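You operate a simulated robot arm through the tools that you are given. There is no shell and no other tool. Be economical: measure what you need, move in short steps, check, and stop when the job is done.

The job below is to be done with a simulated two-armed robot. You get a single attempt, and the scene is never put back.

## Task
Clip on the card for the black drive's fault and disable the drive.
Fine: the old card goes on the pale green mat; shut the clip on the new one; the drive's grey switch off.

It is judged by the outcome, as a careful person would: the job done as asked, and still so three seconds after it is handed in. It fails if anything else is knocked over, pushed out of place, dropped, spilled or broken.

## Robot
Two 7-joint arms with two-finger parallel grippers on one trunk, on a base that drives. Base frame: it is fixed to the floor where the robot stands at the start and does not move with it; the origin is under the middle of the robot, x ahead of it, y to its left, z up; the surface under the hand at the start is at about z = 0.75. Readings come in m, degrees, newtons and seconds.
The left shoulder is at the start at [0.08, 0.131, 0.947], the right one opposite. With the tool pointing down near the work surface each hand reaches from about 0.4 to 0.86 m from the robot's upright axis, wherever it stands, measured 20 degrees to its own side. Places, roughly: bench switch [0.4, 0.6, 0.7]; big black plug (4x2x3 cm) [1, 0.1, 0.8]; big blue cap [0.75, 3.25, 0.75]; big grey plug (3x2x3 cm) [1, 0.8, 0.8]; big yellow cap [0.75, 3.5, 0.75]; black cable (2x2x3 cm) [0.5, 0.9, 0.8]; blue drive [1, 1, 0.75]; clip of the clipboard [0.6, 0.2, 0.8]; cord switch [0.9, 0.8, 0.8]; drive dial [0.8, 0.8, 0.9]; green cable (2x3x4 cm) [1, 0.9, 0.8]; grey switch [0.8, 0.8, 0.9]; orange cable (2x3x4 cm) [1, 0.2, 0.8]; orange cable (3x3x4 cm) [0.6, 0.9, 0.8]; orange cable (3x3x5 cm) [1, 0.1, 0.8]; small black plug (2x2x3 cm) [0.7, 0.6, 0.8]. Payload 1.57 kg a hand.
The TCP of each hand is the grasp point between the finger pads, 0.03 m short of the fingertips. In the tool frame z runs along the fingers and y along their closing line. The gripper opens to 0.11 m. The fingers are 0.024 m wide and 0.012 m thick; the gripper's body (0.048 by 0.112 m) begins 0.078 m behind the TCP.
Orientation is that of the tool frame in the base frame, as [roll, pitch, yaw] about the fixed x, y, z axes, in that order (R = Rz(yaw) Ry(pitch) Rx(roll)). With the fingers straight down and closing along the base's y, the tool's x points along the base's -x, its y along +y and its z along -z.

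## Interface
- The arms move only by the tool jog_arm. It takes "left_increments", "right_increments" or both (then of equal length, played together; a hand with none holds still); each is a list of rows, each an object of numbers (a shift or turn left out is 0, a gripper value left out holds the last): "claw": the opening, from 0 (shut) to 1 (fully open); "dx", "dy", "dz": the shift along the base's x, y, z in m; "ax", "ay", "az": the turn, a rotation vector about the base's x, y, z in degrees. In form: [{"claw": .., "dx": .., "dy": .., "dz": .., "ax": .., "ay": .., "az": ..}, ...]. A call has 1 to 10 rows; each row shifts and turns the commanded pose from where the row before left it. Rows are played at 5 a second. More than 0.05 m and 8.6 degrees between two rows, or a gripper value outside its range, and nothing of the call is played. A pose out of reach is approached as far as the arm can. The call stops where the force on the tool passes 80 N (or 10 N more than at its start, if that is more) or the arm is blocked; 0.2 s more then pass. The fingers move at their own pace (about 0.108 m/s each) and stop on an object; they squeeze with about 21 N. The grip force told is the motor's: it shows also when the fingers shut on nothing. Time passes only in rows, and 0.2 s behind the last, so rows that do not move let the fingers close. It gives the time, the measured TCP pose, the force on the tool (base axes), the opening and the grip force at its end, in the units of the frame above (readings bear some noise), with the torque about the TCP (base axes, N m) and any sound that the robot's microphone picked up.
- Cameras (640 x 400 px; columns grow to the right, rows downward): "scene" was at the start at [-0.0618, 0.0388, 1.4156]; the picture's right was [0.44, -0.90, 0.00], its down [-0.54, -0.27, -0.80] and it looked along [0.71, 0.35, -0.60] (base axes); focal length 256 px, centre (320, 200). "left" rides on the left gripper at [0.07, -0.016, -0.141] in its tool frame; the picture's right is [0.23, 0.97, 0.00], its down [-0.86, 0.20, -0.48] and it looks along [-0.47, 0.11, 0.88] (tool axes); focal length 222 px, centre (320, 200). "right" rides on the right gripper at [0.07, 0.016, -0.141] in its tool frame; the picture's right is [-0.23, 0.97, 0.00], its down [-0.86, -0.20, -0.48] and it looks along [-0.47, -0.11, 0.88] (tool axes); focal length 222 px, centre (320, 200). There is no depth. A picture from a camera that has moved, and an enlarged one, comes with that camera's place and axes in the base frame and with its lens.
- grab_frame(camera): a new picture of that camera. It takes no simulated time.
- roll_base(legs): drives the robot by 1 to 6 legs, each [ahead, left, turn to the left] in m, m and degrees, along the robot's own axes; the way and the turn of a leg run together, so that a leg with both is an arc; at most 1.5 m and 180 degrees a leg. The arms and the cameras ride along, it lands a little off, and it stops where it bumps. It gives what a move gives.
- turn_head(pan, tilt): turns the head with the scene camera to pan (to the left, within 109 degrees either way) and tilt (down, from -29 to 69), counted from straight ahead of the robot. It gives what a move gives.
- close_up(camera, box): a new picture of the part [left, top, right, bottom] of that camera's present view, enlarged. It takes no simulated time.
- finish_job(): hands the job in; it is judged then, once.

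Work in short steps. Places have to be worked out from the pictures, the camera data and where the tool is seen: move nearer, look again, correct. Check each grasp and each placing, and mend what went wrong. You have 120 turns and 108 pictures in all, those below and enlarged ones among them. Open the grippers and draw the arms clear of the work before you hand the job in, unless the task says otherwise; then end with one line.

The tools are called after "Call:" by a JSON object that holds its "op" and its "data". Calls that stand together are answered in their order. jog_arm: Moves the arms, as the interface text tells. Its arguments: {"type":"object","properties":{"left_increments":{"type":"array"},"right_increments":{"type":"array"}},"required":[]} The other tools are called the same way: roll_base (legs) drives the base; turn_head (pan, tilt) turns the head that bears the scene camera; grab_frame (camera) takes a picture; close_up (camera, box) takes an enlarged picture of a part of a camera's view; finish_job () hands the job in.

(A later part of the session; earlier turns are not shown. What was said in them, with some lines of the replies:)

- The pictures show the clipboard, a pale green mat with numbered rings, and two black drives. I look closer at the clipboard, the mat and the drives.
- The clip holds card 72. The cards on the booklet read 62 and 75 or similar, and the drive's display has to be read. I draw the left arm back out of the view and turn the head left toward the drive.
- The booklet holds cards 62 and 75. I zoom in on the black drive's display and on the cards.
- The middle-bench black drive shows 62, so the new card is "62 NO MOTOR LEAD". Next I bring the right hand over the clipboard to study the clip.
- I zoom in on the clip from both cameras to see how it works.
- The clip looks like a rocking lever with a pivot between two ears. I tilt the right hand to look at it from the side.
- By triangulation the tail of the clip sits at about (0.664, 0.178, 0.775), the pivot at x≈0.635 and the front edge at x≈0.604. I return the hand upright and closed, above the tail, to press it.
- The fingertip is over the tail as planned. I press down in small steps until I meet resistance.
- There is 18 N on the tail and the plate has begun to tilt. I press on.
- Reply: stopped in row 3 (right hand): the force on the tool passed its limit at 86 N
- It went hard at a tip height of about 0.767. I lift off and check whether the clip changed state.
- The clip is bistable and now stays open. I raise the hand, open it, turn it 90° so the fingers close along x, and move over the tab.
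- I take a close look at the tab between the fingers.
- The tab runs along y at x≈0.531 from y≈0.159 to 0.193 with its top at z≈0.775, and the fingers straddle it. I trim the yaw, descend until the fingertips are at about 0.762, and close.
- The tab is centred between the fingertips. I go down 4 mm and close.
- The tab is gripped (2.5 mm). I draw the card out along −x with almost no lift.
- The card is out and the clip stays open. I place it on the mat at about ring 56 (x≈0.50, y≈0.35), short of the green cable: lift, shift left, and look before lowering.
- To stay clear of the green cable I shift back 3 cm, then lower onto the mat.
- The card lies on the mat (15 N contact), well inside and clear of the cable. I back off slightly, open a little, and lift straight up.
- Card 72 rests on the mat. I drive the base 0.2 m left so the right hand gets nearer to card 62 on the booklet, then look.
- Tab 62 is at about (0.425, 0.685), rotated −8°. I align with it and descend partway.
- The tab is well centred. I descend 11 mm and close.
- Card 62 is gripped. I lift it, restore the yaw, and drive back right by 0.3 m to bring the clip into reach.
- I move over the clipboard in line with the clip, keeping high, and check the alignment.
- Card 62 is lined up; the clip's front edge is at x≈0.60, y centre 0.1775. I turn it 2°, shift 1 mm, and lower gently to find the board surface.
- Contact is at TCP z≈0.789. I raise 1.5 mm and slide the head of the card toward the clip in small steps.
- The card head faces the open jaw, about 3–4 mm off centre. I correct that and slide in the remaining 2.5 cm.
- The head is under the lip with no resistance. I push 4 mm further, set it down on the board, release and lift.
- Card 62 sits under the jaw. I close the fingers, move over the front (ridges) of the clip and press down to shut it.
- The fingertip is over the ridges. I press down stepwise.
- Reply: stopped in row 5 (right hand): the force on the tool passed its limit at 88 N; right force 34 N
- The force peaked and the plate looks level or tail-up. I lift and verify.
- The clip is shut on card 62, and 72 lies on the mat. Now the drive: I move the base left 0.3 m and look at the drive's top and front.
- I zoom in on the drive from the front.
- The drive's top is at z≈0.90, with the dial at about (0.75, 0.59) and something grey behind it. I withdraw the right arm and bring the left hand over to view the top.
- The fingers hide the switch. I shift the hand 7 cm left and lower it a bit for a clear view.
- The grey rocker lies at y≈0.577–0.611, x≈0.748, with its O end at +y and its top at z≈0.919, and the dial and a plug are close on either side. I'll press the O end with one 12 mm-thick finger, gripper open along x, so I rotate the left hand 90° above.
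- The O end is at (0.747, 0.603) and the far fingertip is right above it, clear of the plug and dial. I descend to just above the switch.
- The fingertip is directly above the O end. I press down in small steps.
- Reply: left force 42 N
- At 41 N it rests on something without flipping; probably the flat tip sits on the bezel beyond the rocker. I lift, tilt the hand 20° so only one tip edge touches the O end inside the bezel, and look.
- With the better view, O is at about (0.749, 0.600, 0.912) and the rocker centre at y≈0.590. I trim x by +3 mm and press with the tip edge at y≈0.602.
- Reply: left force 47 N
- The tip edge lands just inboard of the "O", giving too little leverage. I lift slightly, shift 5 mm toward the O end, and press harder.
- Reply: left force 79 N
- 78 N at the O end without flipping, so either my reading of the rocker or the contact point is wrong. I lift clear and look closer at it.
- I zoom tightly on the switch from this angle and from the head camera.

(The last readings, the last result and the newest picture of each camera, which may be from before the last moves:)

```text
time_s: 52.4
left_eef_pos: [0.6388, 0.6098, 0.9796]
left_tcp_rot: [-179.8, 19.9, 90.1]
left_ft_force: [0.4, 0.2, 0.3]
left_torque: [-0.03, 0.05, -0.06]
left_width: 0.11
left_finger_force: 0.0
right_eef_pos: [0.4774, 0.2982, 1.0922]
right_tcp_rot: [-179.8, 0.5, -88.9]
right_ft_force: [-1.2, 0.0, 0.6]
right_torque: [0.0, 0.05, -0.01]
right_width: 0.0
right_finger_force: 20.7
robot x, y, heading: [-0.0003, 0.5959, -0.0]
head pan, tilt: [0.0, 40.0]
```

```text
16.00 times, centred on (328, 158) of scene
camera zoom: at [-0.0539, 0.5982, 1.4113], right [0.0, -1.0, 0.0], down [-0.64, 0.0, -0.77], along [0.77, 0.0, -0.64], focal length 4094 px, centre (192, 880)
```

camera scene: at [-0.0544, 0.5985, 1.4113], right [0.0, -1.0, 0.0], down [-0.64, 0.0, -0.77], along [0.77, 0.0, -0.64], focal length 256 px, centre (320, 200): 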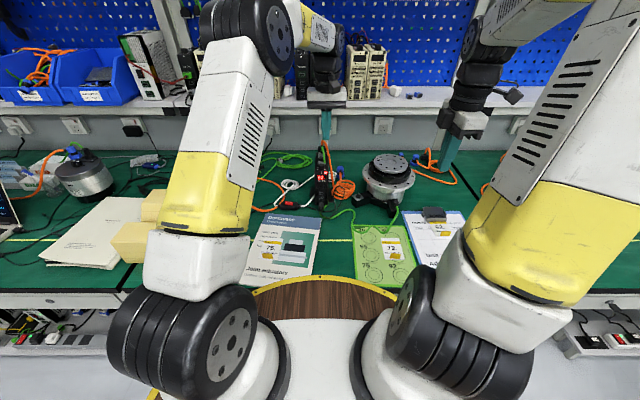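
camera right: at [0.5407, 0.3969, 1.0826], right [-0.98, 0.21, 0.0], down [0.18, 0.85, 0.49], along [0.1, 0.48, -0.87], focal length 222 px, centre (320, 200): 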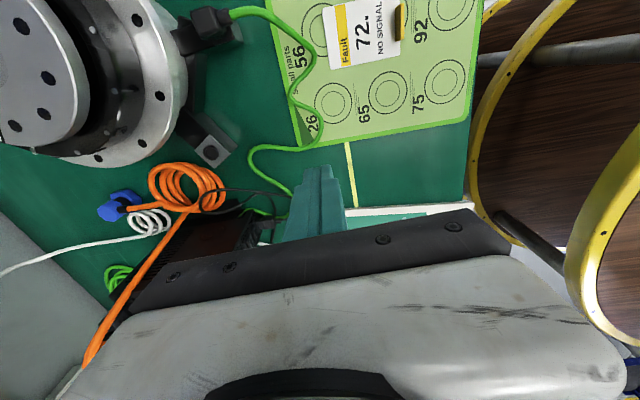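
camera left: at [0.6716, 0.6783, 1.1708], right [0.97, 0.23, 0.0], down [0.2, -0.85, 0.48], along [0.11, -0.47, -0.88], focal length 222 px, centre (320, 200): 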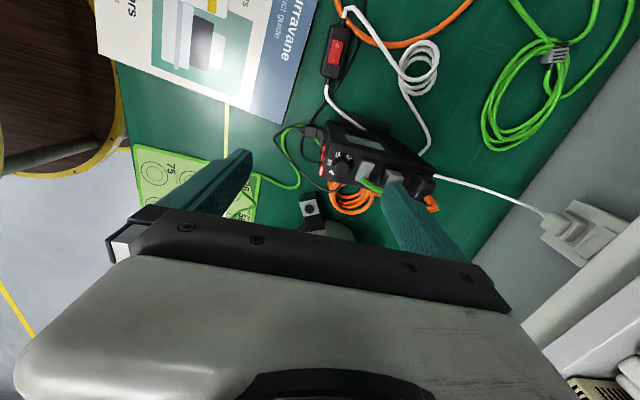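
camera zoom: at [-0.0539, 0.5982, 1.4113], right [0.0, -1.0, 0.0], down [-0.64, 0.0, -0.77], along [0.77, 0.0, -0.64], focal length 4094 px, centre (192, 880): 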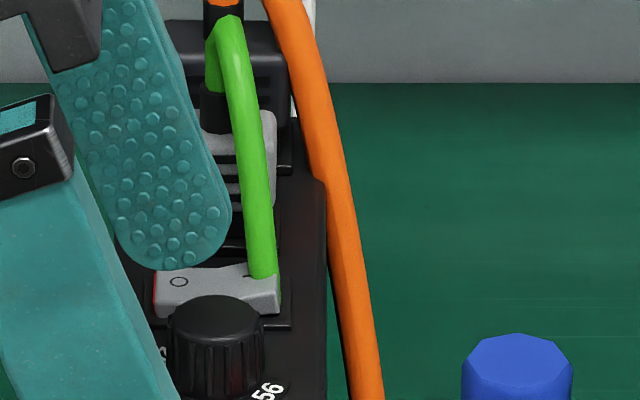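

The rocker has two facets and the green cable visually runs into its I half. To settle which end is up, I move the left camera low to the front-left of the drive for a profile view.

Call:
{"op": "jog_arm", "data": {"left_increments": [{"claw": 0, "az": 8.5, "dy": 0.03}, {"az": 8.5, "dy": 0.015, "dz": -0.01}, {"az": 8.5, "dz": -0.03, "dx": 0.01}, {"az": 8.5, "dz": -0.03, "dx": 0.01}, {"dz": -0.015}]}}

Call:
{"op": "grab_frame", "data": {"camera": "left"}}

```text
time_s: 53.6
left_eef_pos: [0.6568, 0.6531, 0.8939]
left_tcp_rot: [-180.0, 20.1, 124.2]
left_ft_force: [-0.2, 0.4, 0.1]
left_torque: [0.0, -0.03, 0.01]
left_width: 0.0
left_finger_force: 21.2
right_eef_pos: [0.4775, 0.2974, 1.0926]
right_tcp_rot: [-179.7, 0.5, -88.9]
right_ft_force: [0.4, 0.2, 0.4]
right_torque: [0.03, 0.01, 0.0]
right_width: 0.0001
right_finger_force: 20.8
robot x, y, heading: [0.0018, 0.5974, 0.1]
head pan, tilt: [0.0, 40.0]
```

```text
36 pictures are left
camera left: at [0.5822, 0.738, 1.0029], right [0.69, 0.72, -0.08], down [0.52, -0.42, 0.74], along [0.5, -0.55, -0.67], focal length 222 px, centre (320, 200)
```

left: 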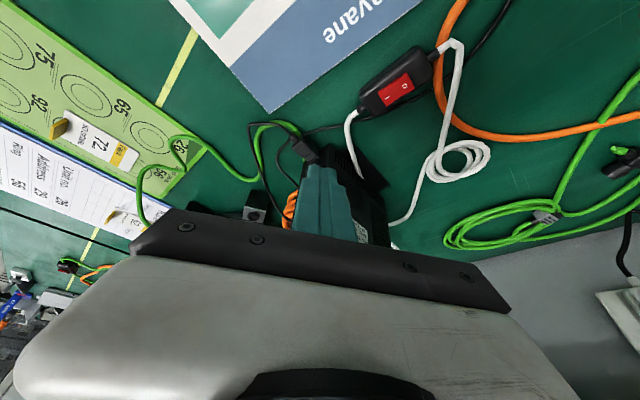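

Working through the geometry: in the latest tight zoom the O facet is level and the I facet rises, while before the tilted presses the O end was raised. The switch may already have flipped, so I return to the earlier viewpoint to compare directly.

Call:
{"op": "jog_arm", "data": {"left_increments": [{"dz": 0.03, "dx": -0.01}, {"dz": 0.04, "dx": -0.01, "az": -8.5}, {"dz": 0.014, "az": -8.5, "claw": 1}, {"az": -8.5, "dy": -0.02}, {"az": -8.5, "dy": -0.03, "dx": 0.02}, {"dx": 0.03}]}}

Call:
{"op": "close_up", "data": {"camera": "left", "box": [300, 80, 460, 200]}}

Call:
{"op": "close_up", "data": {"camera": "left", "box": [355, 145, 411, 180]}}

```text
time_s: 55.0
left_eef_pos: [0.6867, 0.6009, 0.9804]
left_tcp_rot: [180.0, 19.9, 89.9]
left_ft_force: [-0.4, -0.6, 0.2]
left_torque: [0.02, 0.0, 0.01]
left_width: 0.1101
left_finger_force: 0.1
right_eef_pos: [0.4767, 0.297, 1.0928]
right_tcp_rot: [-179.7, 0.5, -88.9]
right_ft_force: [-0.3, -0.1, 0.0]
right_torque: [0.01, -0.04, 0.04]
right_width: 0.0
right_finger_force: 21.8
robot x, y, heading: [0.0038, 0.5971, -0.3]
head pan, tilt: [0.0, 40.0]
```

```text
3.33 times, centred on (380, 140) of left
camera zoom: at [0.6724, 0.7155, 1.0873], right [0.97, 0.21, -0.08], down [0.2, -0.64, 0.74], along [0.11, -0.74, -0.67], focal length 740 px, centre (120, 400)
```

zoom: 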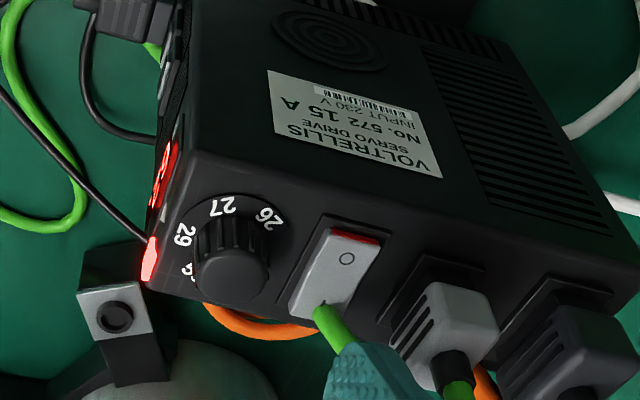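

```text
11.43 times, centred on (383, 162) of left
camera zoom: at [0.6724, 0.7155, 1.0873], right [0.97, 0.21, -0.08], down [0.2, -0.64, 0.74], along [0.11, -0.74, -0.67], focal length 2538 px, centre (-400, 629)
```

zoom: 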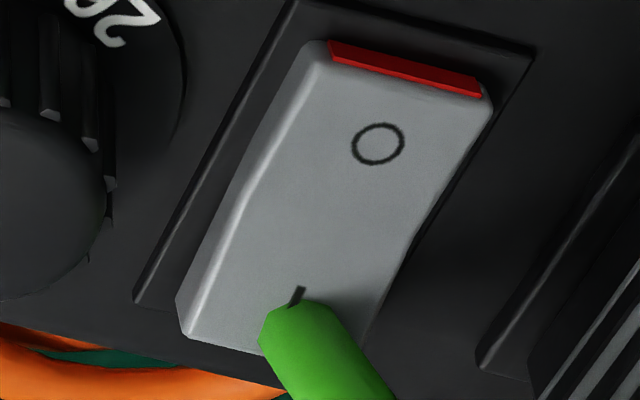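

The flank heights suggest the I end is now raised and the O end down. To be sure that this changed, I go back to the exact pose used before the first press and compare the same crop.

Call:
{"op": "jog_arm", "data": {"left_increments": [{"dz": 0.02, "ax": 7}, {"dz": 0.02, "ax": 7}, {"dz": 0.01, "ax": 6, "dy": 0.007}]}}

Call:
{"op": "close_up", "data": {"camera": "left", "box": [300, 100, 460, 220]}}

Call:
{"op": "close_up", "data": {"camera": "left", "box": [340, 145, 404, 185]}}

Call:
{"op": "close_up", "data": {"camera": "scene", "box": [312, 140, 344, 170]}}

```text
time_s: 55.8
left_eef_pos: [0.6879, 0.6088, 1.0298]
left_tcp_rot: [180.0, 0.1, 90.1]
left_ft_force: [-0.9, 0.8, -0.3]
left_torque: [-0.01, 0.02, 0.03]
left_width: 0.11
left_finger_force: 0.1
right_eef_pos: [0.4764, 0.2984, 1.0939]
right_tcp_rot: [-179.7, 0.4, -88.9]
right_ft_force: [0.1, -0.4, -0.2]
right_torque: [0.03, 0.03, -0.01]
right_width: 0.0001
right_finger_force: 20.6
robot x, y, heading: [0.0013, 0.5986, -0.1]
head pan, tilt: [0.0, 40.0]
```

```text
3.33 times, centred on (380, 160) of left
camera zoom: at [0.6734, 0.6785, 1.1704], right [0.97, 0.23, 0.0], down [0.2, -0.86, 0.48], along [0.11, -0.46, -0.88], focal length 740 px, centre (120, 333)
```

zoom: 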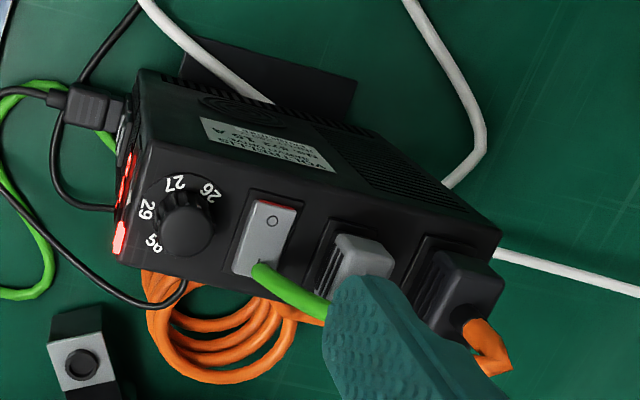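

```text
10.00 times, centred on (372, 165) of left
camera zoom: at [0.6734, 0.6785, 1.1704], right [0.97, 0.23, 0.0], down [0.2, -0.86, 0.48], along [0.11, -0.46, -0.88], focal length 2221 px, centre (-200, 550)
```

zoom: 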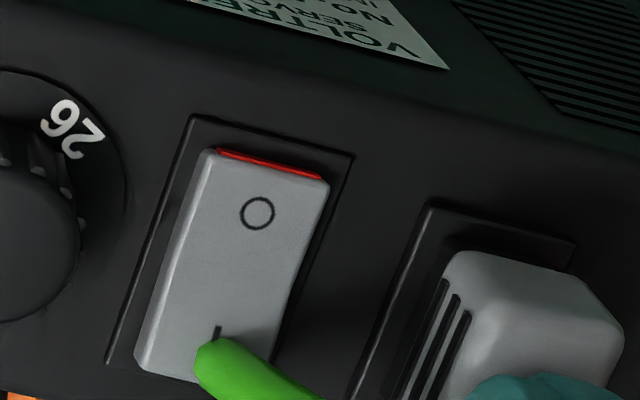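

```text
13.33 times, centred on (328, 155) of scene
camera zoom: at [-0.0543, 0.5983, 1.4113], right [0.0, -1.0, 0.0], down [-0.64, 0.0, -0.77], along [0.77, 0.0, -0.64], focal length 3412 px, centre (213, 800)
```

zoom: 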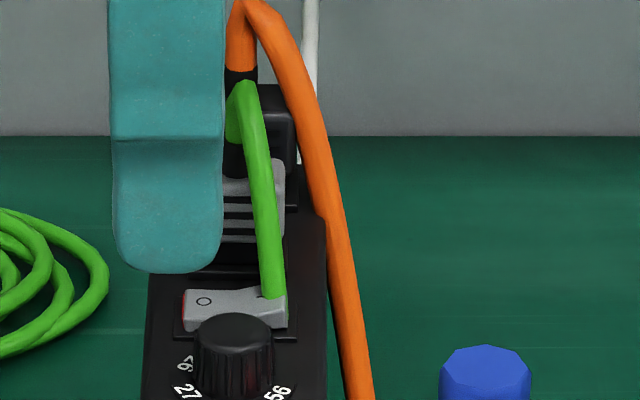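

Compared with the view before the press, the red flank is now much thinner and the O end lower. The head view also shows the I side raised, so the switch went off at the first press and the later presses met its end stop. I withdraw both arms and open both grippers.

Call:
{"op": "jog_arm", "data": {"left_increments": [{"dz": 0.045}, {"dz": 0.045}, {"dz": 0.03, "dx": -0.03, "dy": 0.02}, {"dx": -0.035, "dy": 0.03}, {"dx": -0.035, "dy": 0.03}, {"dx": -0.035, "dy": 0.03}, {"dx": -0.035, "dy": 0.03}, {"dx": -0.035, "dy": 0.03}], "right_increments": [{"claw": 1, "dz": 0.03}, {"dz": 0.03}, {}, {}, {}, {}, {}, {}]}}

Call:
{"op": "turn_head", "data": {"pan": -8, "tilt": 45}}

Call:
{"op": "grab_frame", "data": {"camera": "scene"}}

Call:
{"op": "close_up", "data": {"camera": "scene", "box": [220, 80, 460, 260]}}

```text
time_s: 57.6
left_eef_pos: [0.4806, 0.778, 1.149]
left_tcp_rot: [180.0, 0.0, 90.0]
left_ft_force: [-0.5, -1.4, 0.9]
left_torque: [0.0, 0.0, -0.01]
left_width: 0.1101
left_finger_force: 0.1
right_eef_pos: [0.4755, 0.297, 1.1517]
right_tcp_rot: [-179.8, 0.5, -89.0]
right_ft_force: [-0.2, -0.2, 0.3]
right_torque: [0.0, 0.05, 0.02]
right_width: 0.11
right_finger_force: 0.0
robot x, y, heading: [0.0021, 0.5965, -0.0]
head pan, tilt: [0.0, 40.0]
```

```text
time_s: 58.3
left_eef_pos: [0.482, 0.7803, 1.1515]
left_tcp_rot: [-180.0, 0.0, 90.1]
left_ft_force: [-0.1, -0.3, -0.5]
left_torque: [0.02, 0.02, -0.02]
left_width: 0.1098
left_finger_force: 0.0
right_eef_pos: [0.4749, 0.2967, 1.1525]
right_tcp_rot: [-179.6, 0.5, -89.0]
right_ft_force: [0.1, -1.1, 0.4]
right_torque: [-0.01, 0.02, -0.01]
right_width: 0.1098
right_finger_force: 0.2
robot x, y, heading: [-0.0003, 0.5983, -0.1]
head pan, tilt: [-8.0, 45.0]
```

```text
30 pictures are left
camera scene: at [-0.0589, 0.5869, 1.404], right [-0.14, -0.99, 0.0], down [-0.7, 0.1, -0.71], along [0.7, -0.1, -0.71], focal length 256 px, centre (320, 200)
```

scene: 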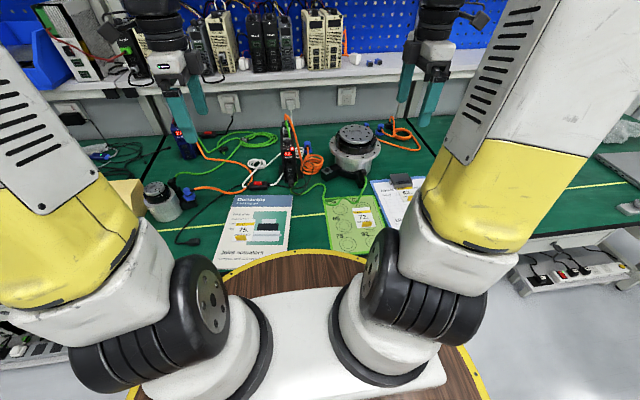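

```text
2.22 times, centred on (340, 170) of scene
camera zoom: at [-0.0589, 0.5869, 1.404], right [-0.14, -0.99, 0.0], down [-0.7, 0.1, -0.71], along [0.7, -0.1, -0.71], focal length 569 px, centre (276, 267)
```

zoom: 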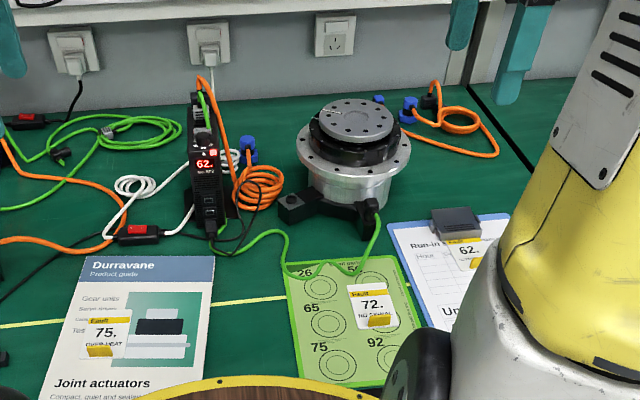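

Everything is in place; the display is still lit, so I check the rocker once more with an unobstructed tight zoom.

Call:
{"op": "close_up", "data": {"camera": "scene", "box": [282, 130, 306, 145]}}

```text
16.00 times, centred on (294, 138) of scene
camera zoom: at [-0.0589, 0.5869, 1.404], right [-0.14, -0.99, 0.0], down [-0.7, 0.1, -0.71], along [0.7, -0.1, -0.71], focal length 4094 px, centre (736, 1200)
```

zoom: 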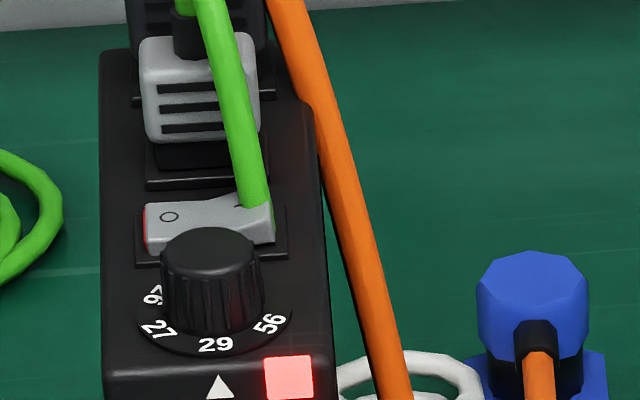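

Relative to its bezel, the O half lies level and sunk and the I half is raised, so the grey switch is off. Card 62 is clipped, card 72 is on the mat, and the arms are clear with the grippers open, so I hand the job in.

Call:
{"op": "finish_job", "data": {}}

```text
The job is handed in.
```

I clipped card 62 (NO MOTOR LEAD) under the shut clip, put old card 72 on the pale green mat and pressed the black drive's grey switch to O; its display still shows 62, so I judged the switch off by the rocker's position.
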